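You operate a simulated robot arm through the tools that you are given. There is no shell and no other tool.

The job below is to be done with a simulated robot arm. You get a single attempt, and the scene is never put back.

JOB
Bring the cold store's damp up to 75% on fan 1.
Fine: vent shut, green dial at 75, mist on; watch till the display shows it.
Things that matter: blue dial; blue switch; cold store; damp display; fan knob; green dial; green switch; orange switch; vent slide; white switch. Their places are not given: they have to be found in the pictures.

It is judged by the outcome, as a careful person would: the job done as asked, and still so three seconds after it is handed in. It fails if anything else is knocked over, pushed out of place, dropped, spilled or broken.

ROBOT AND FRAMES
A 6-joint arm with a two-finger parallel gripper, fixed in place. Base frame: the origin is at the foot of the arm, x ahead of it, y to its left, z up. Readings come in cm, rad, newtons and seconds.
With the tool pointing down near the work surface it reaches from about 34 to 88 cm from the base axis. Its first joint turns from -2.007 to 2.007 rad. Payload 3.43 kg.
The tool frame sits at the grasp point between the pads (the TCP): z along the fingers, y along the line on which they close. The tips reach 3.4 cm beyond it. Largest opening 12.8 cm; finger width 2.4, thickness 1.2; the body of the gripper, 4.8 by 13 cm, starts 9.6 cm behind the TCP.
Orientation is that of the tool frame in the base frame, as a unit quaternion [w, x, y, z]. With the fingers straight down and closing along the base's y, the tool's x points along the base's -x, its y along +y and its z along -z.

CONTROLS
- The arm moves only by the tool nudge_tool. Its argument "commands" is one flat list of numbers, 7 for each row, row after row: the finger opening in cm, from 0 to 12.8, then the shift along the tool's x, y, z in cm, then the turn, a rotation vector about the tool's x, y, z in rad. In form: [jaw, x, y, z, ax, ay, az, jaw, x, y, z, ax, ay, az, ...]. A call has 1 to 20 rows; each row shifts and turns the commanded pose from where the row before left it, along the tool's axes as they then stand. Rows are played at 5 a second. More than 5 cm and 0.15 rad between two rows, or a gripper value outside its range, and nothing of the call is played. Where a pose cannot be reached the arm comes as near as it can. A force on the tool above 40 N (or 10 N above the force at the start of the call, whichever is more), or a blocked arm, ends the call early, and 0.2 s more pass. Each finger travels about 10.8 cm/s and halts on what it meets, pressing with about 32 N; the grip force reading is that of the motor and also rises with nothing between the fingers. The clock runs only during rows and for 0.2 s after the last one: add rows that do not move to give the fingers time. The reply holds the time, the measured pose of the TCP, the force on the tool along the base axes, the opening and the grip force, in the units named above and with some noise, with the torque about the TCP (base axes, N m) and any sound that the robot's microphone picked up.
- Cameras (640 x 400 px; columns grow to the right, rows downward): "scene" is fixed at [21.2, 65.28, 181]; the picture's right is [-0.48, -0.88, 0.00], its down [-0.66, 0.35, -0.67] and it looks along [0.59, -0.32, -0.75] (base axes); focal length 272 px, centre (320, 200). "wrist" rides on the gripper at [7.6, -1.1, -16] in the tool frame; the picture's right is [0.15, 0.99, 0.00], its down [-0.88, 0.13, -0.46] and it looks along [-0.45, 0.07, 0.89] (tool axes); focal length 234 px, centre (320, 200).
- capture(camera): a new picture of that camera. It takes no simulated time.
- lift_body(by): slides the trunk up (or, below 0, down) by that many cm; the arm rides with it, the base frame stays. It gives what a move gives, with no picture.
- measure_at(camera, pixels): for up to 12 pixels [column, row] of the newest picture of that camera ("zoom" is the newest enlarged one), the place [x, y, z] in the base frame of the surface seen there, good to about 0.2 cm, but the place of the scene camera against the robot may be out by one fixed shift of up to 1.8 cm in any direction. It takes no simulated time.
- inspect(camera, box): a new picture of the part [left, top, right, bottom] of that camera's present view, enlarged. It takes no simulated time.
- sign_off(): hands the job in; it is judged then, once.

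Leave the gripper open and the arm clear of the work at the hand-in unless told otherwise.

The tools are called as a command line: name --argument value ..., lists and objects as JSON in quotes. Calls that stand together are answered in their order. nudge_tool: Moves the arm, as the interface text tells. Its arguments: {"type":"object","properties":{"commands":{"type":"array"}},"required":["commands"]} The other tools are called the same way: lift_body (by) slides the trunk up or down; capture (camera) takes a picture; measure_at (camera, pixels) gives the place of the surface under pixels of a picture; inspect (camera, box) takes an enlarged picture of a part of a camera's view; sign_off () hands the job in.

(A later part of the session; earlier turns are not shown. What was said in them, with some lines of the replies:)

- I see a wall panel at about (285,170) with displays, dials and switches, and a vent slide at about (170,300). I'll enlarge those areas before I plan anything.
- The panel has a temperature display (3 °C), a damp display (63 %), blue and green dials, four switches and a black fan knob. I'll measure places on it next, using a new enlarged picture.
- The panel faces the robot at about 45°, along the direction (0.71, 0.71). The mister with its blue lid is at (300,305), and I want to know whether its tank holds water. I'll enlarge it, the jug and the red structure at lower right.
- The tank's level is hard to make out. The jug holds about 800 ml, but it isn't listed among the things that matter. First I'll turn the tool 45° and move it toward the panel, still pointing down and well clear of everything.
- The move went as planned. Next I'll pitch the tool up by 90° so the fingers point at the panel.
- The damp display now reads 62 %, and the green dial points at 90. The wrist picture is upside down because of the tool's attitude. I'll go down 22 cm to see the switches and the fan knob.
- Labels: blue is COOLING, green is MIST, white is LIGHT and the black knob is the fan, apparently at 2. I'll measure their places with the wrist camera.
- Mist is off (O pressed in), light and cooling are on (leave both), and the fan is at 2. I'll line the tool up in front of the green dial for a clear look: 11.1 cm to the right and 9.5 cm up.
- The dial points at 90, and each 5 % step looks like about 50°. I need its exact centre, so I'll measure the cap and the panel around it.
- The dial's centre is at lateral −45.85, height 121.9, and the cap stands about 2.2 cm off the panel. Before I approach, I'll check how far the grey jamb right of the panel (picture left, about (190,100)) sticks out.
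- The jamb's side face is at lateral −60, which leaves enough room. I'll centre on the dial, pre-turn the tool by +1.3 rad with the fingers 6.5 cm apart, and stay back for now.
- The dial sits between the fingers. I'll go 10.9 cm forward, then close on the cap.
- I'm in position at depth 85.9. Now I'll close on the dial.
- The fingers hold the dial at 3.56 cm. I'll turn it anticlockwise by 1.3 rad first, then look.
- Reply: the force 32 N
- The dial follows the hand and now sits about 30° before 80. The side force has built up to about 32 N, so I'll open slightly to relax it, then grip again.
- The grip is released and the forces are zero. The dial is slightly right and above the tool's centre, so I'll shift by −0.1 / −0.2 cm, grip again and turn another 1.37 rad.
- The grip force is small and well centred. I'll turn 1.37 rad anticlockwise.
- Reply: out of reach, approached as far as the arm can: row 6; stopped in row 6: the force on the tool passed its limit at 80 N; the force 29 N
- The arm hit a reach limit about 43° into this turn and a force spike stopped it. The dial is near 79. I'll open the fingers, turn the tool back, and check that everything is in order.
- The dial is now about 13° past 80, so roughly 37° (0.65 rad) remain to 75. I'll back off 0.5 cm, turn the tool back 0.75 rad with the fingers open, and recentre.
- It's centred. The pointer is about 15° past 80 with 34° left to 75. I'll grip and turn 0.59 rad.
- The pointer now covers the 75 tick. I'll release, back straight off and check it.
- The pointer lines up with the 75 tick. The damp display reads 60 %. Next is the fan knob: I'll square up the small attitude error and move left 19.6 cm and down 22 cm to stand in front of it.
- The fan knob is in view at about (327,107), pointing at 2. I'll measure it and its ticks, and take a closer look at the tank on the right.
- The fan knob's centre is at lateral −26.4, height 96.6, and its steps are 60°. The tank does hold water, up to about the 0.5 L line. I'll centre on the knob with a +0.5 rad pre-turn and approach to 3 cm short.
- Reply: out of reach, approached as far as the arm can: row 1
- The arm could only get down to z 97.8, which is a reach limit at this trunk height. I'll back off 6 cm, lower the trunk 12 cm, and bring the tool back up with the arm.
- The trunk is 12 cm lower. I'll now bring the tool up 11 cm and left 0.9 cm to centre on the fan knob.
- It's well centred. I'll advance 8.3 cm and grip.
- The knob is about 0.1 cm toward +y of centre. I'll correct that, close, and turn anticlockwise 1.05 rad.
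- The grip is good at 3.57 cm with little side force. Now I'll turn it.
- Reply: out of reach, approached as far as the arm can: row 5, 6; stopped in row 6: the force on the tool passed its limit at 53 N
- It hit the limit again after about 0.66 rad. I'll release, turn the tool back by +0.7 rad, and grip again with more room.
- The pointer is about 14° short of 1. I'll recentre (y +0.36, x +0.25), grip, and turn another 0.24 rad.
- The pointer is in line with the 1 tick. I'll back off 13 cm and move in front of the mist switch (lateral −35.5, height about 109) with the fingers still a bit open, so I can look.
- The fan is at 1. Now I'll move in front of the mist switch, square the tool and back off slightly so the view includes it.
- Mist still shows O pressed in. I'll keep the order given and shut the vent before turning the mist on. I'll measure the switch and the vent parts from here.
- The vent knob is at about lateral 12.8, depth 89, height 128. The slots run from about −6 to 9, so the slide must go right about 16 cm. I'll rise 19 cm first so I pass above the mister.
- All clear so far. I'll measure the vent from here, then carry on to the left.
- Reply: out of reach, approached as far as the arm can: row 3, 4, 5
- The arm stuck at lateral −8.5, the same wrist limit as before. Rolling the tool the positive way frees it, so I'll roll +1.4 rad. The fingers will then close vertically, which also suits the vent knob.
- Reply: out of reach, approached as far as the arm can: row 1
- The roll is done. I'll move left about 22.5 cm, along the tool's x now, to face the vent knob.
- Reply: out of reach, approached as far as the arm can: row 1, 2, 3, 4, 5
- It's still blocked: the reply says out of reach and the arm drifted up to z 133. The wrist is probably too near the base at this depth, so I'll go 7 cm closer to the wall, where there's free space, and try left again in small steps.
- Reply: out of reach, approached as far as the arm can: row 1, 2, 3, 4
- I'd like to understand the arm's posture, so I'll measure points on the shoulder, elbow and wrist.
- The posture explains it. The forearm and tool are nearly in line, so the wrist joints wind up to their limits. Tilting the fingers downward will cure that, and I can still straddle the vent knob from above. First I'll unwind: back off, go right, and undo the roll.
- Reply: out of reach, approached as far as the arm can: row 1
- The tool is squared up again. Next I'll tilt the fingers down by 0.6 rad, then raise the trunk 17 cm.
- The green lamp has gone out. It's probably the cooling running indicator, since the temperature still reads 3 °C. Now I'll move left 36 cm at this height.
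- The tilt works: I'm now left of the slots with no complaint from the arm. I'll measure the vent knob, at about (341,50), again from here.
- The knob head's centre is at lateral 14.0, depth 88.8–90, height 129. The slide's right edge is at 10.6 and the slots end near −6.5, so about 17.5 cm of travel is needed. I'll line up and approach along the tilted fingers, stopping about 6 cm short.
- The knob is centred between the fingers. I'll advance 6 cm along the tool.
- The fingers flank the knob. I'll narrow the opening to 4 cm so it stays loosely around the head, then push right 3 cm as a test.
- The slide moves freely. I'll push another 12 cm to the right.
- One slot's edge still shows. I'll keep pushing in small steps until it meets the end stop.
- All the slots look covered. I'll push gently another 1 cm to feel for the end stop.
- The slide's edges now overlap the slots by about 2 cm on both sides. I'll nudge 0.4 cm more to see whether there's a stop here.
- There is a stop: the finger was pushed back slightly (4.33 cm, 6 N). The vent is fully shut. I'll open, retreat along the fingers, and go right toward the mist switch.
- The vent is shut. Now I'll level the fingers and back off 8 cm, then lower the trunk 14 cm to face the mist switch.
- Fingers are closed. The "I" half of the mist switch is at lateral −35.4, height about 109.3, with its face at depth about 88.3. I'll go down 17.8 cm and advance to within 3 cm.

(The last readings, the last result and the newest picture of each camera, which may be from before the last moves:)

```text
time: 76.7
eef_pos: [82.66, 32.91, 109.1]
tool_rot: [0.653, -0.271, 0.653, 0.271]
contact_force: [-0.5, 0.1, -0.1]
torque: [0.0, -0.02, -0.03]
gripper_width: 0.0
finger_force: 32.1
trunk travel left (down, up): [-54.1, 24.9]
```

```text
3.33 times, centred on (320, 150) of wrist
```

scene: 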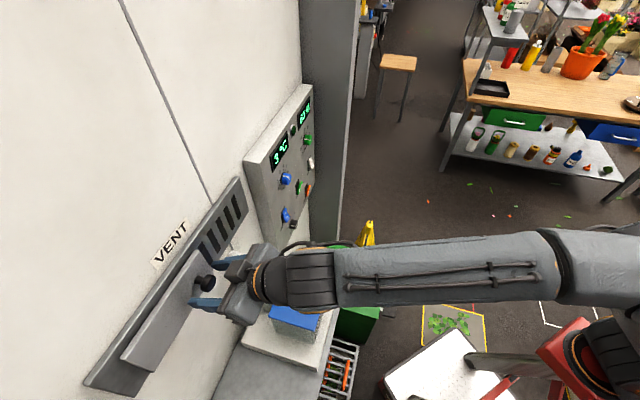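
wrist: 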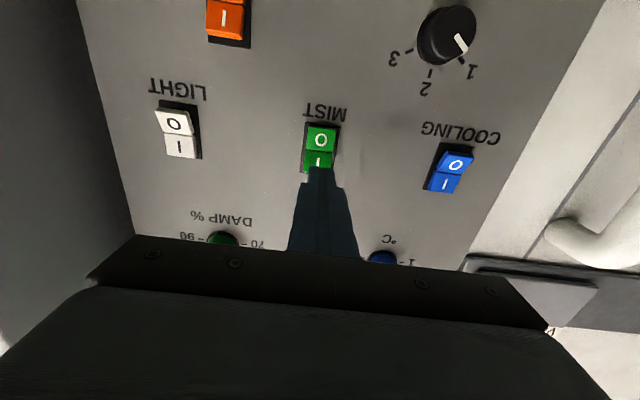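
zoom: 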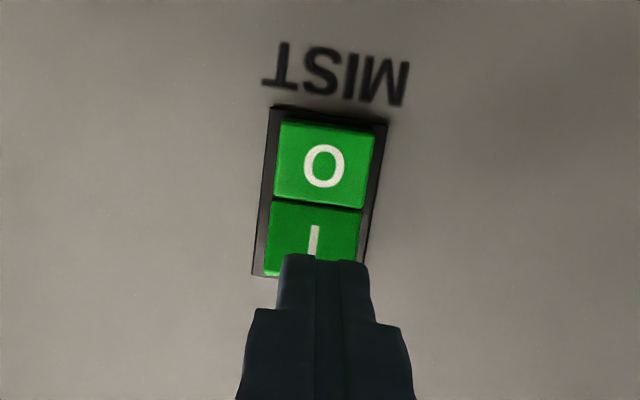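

The fingertip lines up with the I half, about 0.2 cm to the left of its centre. I'll shift, advance to contact, and press in small steps.

nudge_tool --commands '[0, -0.25, -0.2, 1.5, 0, 0, 0, 0, 0, 0, 1.3, 0, 0, 0, 0, 0, 0, 0.4, 0, 0, 0, 0, 0, 0, 0.3, 0, 0, 0, 0, 0, 0, 0.3, 0, 0, 0, 0, 0, 0, 0.3, 0, 0, 0, 0, 0, 0, 0, 0, 0, 0]'

inspect --camera "wrist" --box '[250, 90, 390, 210]'

inspect --camera "scene" --box '[255, 90, 335, 240]'

```text
time: 78.3
eef_pos: [85.82, 35.38, 109.4]
tool_rot: [0.653, -0.27, 0.654, 0.271]
contact_force: [-10.9, -7.1, -0.8]
torque: [-0.12, 0.15, 0.07]
gripper_width: 0.01
finger_force: 32.4
trunk travel left (down, up): [-54.1, 24.9]
```

```text
3.33 times, centred on (320, 150) of wrist
```

zoom: 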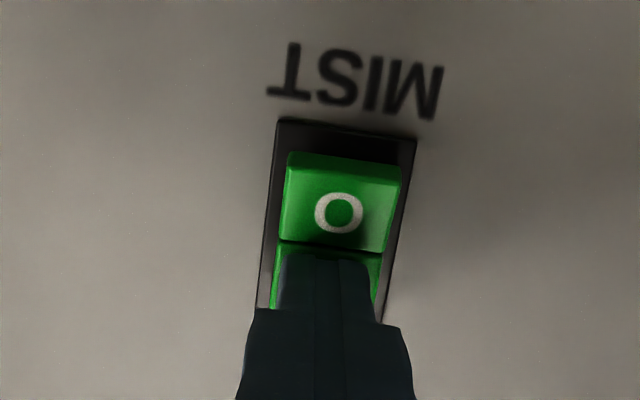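

```text
2.67 times, centred on (295, 165) of scene
```

zoom: 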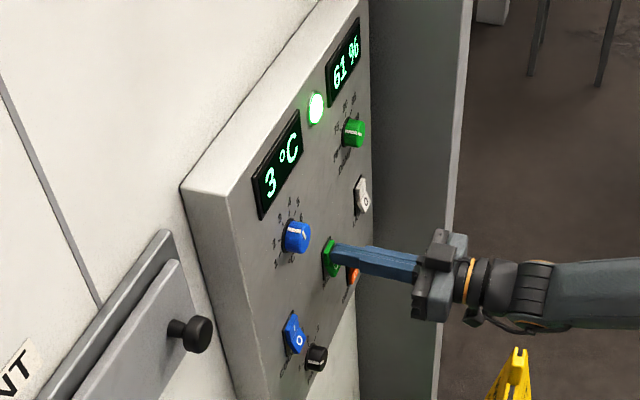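

The O half now stands out, so the switch has flipped on, and the display already reads 61 %. I'll retreat 14 cm and open the gripper, then check everything.

nudge_tool --commands '[0, 0, 0, -3, 0, 0, 0, 0, 0, 0, -4, 0, 0, 0, 2, 0, 0, -4, 0, 0, 0, 4, 0, 0, -4, 0, 0, 0, 6, 0, 0, 0, 0, 0, 0, 6, 0, 0, 0, 0, 0, 0]'

capture --camera "wrist"

inspect --camera "wrist" --box '[160, 0, 440, 180]'

capture --camera "scene"

inspect --camera "scene" --box '[255, 90, 335, 240]'

```text
time: 79.7
eef_pos: [75.14, 24.92, 109.4]
tool_rot: [0.653, -0.27, 0.654, 0.271]
contact_force: [0.1, 0.1, 0.1]
torque: [0.01, 0.01, 0.03]
gripper_width: 6.0
finger_force: 0.1
trunk travel left (down, up): [-54.1, 24.9]
```

```text
taken
```

wrist: 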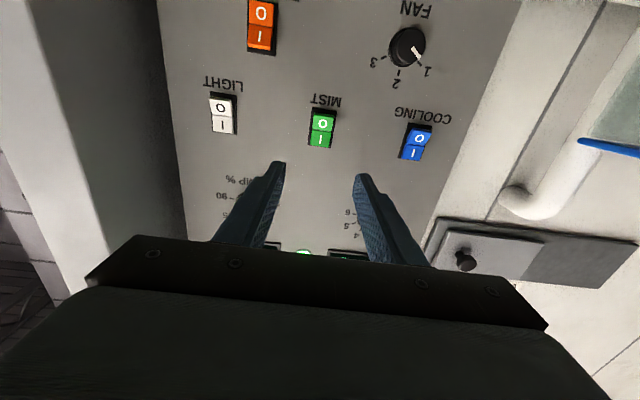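

```text
2.22 times, centred on (300, 90) of wrist
```

zoom: 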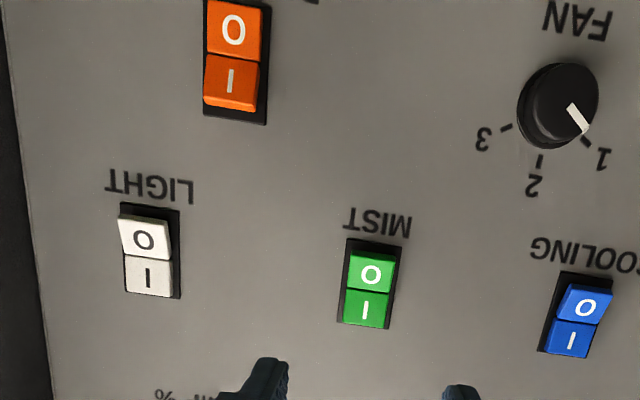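

```text
taken
```

scene: 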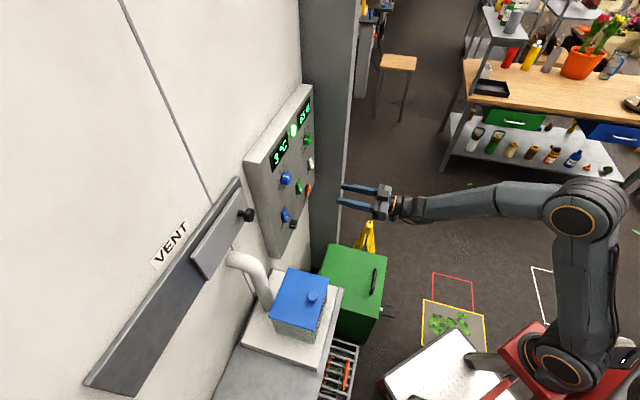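

```text
2.67 times, centred on (295, 165) of scene
```

zoom: 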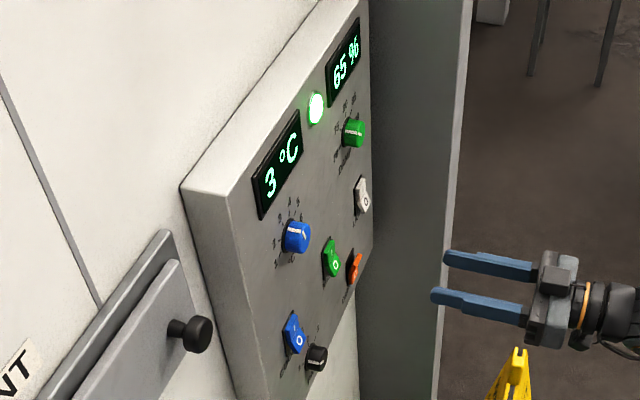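

Mist is on, the fan is at 1, the vent is shut, and the display is climbing (65 %). I'll back off a bit more, open the gripper and wait.

nudge_tool --commands '[12.8, -4, 0, -3, 0, 0, 0, 12.8, -4, 0, -3, 0, 0, 0, 12.8, -4, 0, 0, 0, 0, 0, 12.8, -4, 0, 0, 0, 0, 0, 12.8, -4, 0, 0, 0, 0, 0, 12.8, 0, 0, 0, 0, 0, 0, 12.8, 0, 0, 0, 0, 0, 0, 12.8, 0, 0, 0, 0, 0, 0, 12.8, 0, 0, 0, 0, 0, 0, 12.8, 0, 0, 0, 0, 0, 0, 12.8, 0, 0, 0, 0, 0, 0, 12.8, 0, 0, 0, 0, 0, 0, 12.8, 0, 0, 0, 0, 0, 0]'

capture --camera "wrist"

inspect --camera "scene" --box '[260, 90, 325, 170]'

```text
time: 82.5
eef_pos: [70.98, 20.66, 129.22]
tool_rot: [0.652, -0.271, 0.654, 0.272]
contact_force: [0.2, 0.5, 0.4]
torque: [0.0, -0.02, -0.02]
gripper_width: 12.79
finger_force: 0.0
trunk travel left (down, up): [-54.1, 24.9]
```

```text
taken
```

wrist: 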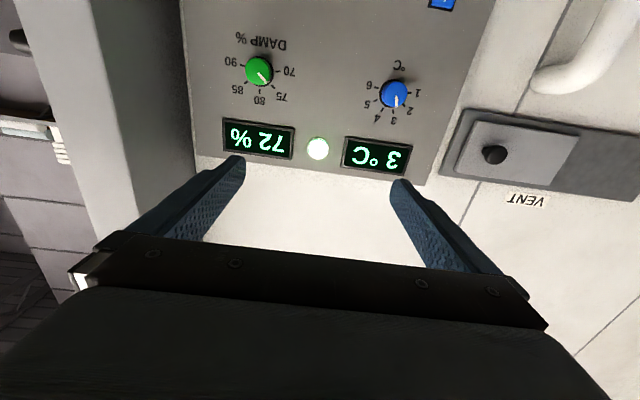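

```text
5.00 times, centred on (292, 130) of scene
```

zoom: 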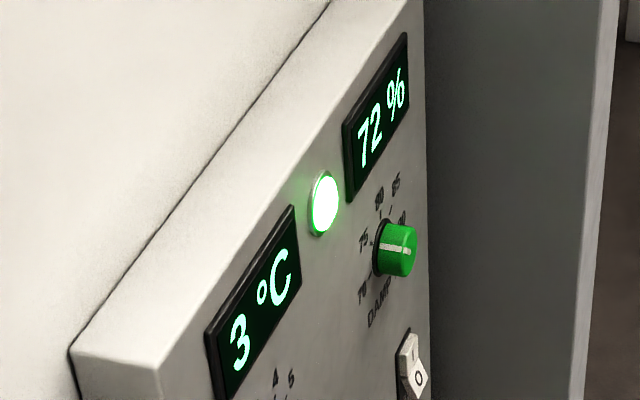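

It's at 72 % and rising. I'll wait 3 more seconds and read it again.

nudge_tool --commands '[12.8, 0, 0, 0, 0, 0, 0, 12.8, 0, 0, 0, 0, 0, 0, 12.8, 0, 0, 0, 0, 0, 0, 12.8, 0, 0, 0, 0, 0, 0, 12.8, 0, 0, 0, 0, 0, 0, 12.8, 0, 0, 0, 0, 0, 0, 12.8, 0, 0, 0, 0, 0, 0, 12.8, 0, 0, 0, 0, 0, 0, 12.8, 0, 0, 0, 0, 0, 0, 12.8, 0, 0, 0, 0, 0, 0, 12.8, 0, 0, 0, 0, 0, 0, 12.8, 0, 0, 0, 0, 0, 0]'

inspect --camera "wrist" --box '[190, 30, 430, 190]'

```text
time: 85.1
eef_pos: [70.9, 20.52, 129.35]
tool_rot: [0.652, -0.27, 0.654, 0.272]
contact_force: [0.2, 0.6, -0.5]
torque: [-0.05, 0.02, 0.01]
gripper_width: 12.77
finger_force: 0.1
trunk travel left (down, up): [-54.1, 24.9]
```

```text
2.50 times, centred on (310, 110) of wrist
```

zoom: 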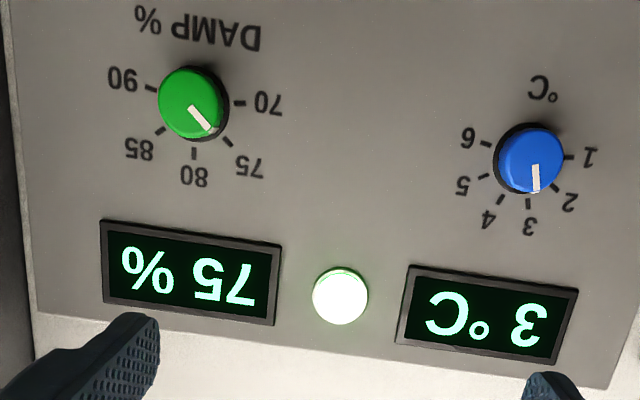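

It shows 75 %. Before handing in, I'll watch another 4 seconds to make sure it holds and doesn't overshoot.

nudge_tool --commands '[12.8, 0, 0, 0, 0, 0, 0, 12.8, 0, 0, 0, 0, 0, 0, 12.8, 0, 0, 0, 0, 0, 0, 12.8, 0, 0, 0, 0, 0, 0, 12.8, 0, 0, 0, 0, 0, 0, 12.8, 0, 0, 0, 0, 0, 0, 12.8, 0, 0, 0, 0, 0, 0, 12.8, 0, 0, 0, 0, 0, 0, 12.8, 0, 0, 0, 0, 0, 0, 12.8, 0, 0, 0, 0, 0, 0, 12.8, 0, 0, 0, 0, 0, 0, 12.8, 0, 0, 0, 0, 0, 0, 12.8, 0, 0, 0, 0, 0, 0, 12.8, 0, 0, 0, 0, 0, 0, 12.8, 0, 0, 0, 0, 0, 0, 12.8, 0, 0, 0, 0, 0, 0, 12.8, 0, 0, 0, 0, 0, 0, 12.8, 0, 0, 0, 0, 0, 0, 12.8, 0, 0, 0, 0, 0, 0, 12.8, 0, 0, 0, 0, 0, 0]'

inspect --camera "wrist" --box '[190, 30, 430, 190]'

capture --camera "scene"

inspect --camera "scene" --box '[260, 160, 325, 240]'

```text
time: 89.3
eef_pos: [70.91, 20.68, 129.3]
tool_rot: [0.653, -0.271, 0.653, 0.272]
contact_force: [0.8, 0.4, -0.5]
torque: [-0.03, 0.03, -0.01]
gripper_width: 12.81
finger_force: 0.1
trunk travel left (down, up): [-54.1, 24.9]
```

```text
2.50 times, centred on (310, 110) of wrist
```

zoom: 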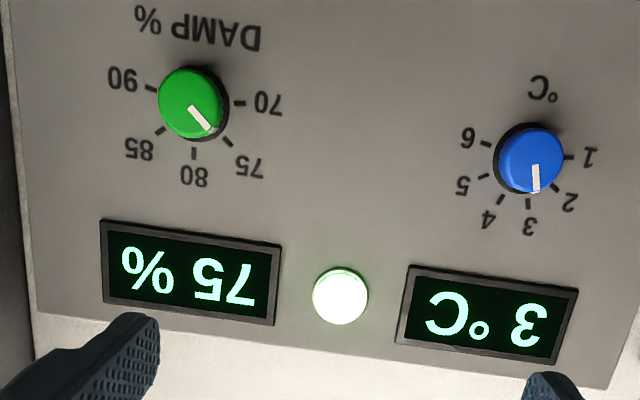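

```text
taken
```

scene: 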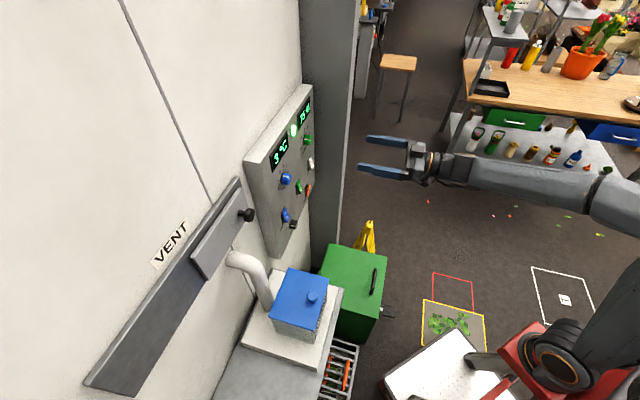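

```text
5.00 times, centred on (292, 200) of scene
```

zoom: 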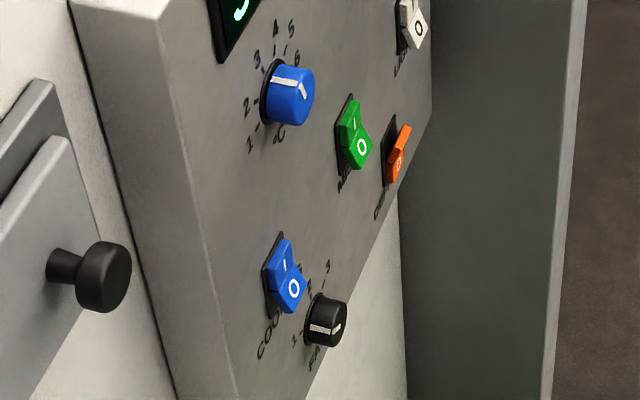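

The display has held at 75 % for over 4 seconds. The vent is shut, the green dial is at 75, the fan is at 1 and the mist is on. The cooling, light, defrost and temperature settings look unchanged, and the gripper is open and clear of the panel. I'm handing the job in.

sign_off

```text
The job is handed in.
```

The cold store's damp is up to 75% on fan 1, and I've handed the job in. The display held at 75% for the 4 seconds I watched it after it got there.

- **Vent:** slid shut against its end stop, with all the slots covered.
- **Green dial:** turned from 90 to 75.
- **Fan knob:** turned from 2 to 1.
- **Mist:** switched on with the green switch, after which the display climbed from 60%.

Cooling, light, defrost and the blue temperature dial look as they did at the start, and the temperature still reads 3 °C. While I was turning the green dial and the fan knob, the arm reached its limit and the force stop cut in, peaking at 80 N and 53 N. I let go and gripped again each time; both ended on their marks, and I saw no damage. Nothing else was touched. The gripper is open and clear of the panel.
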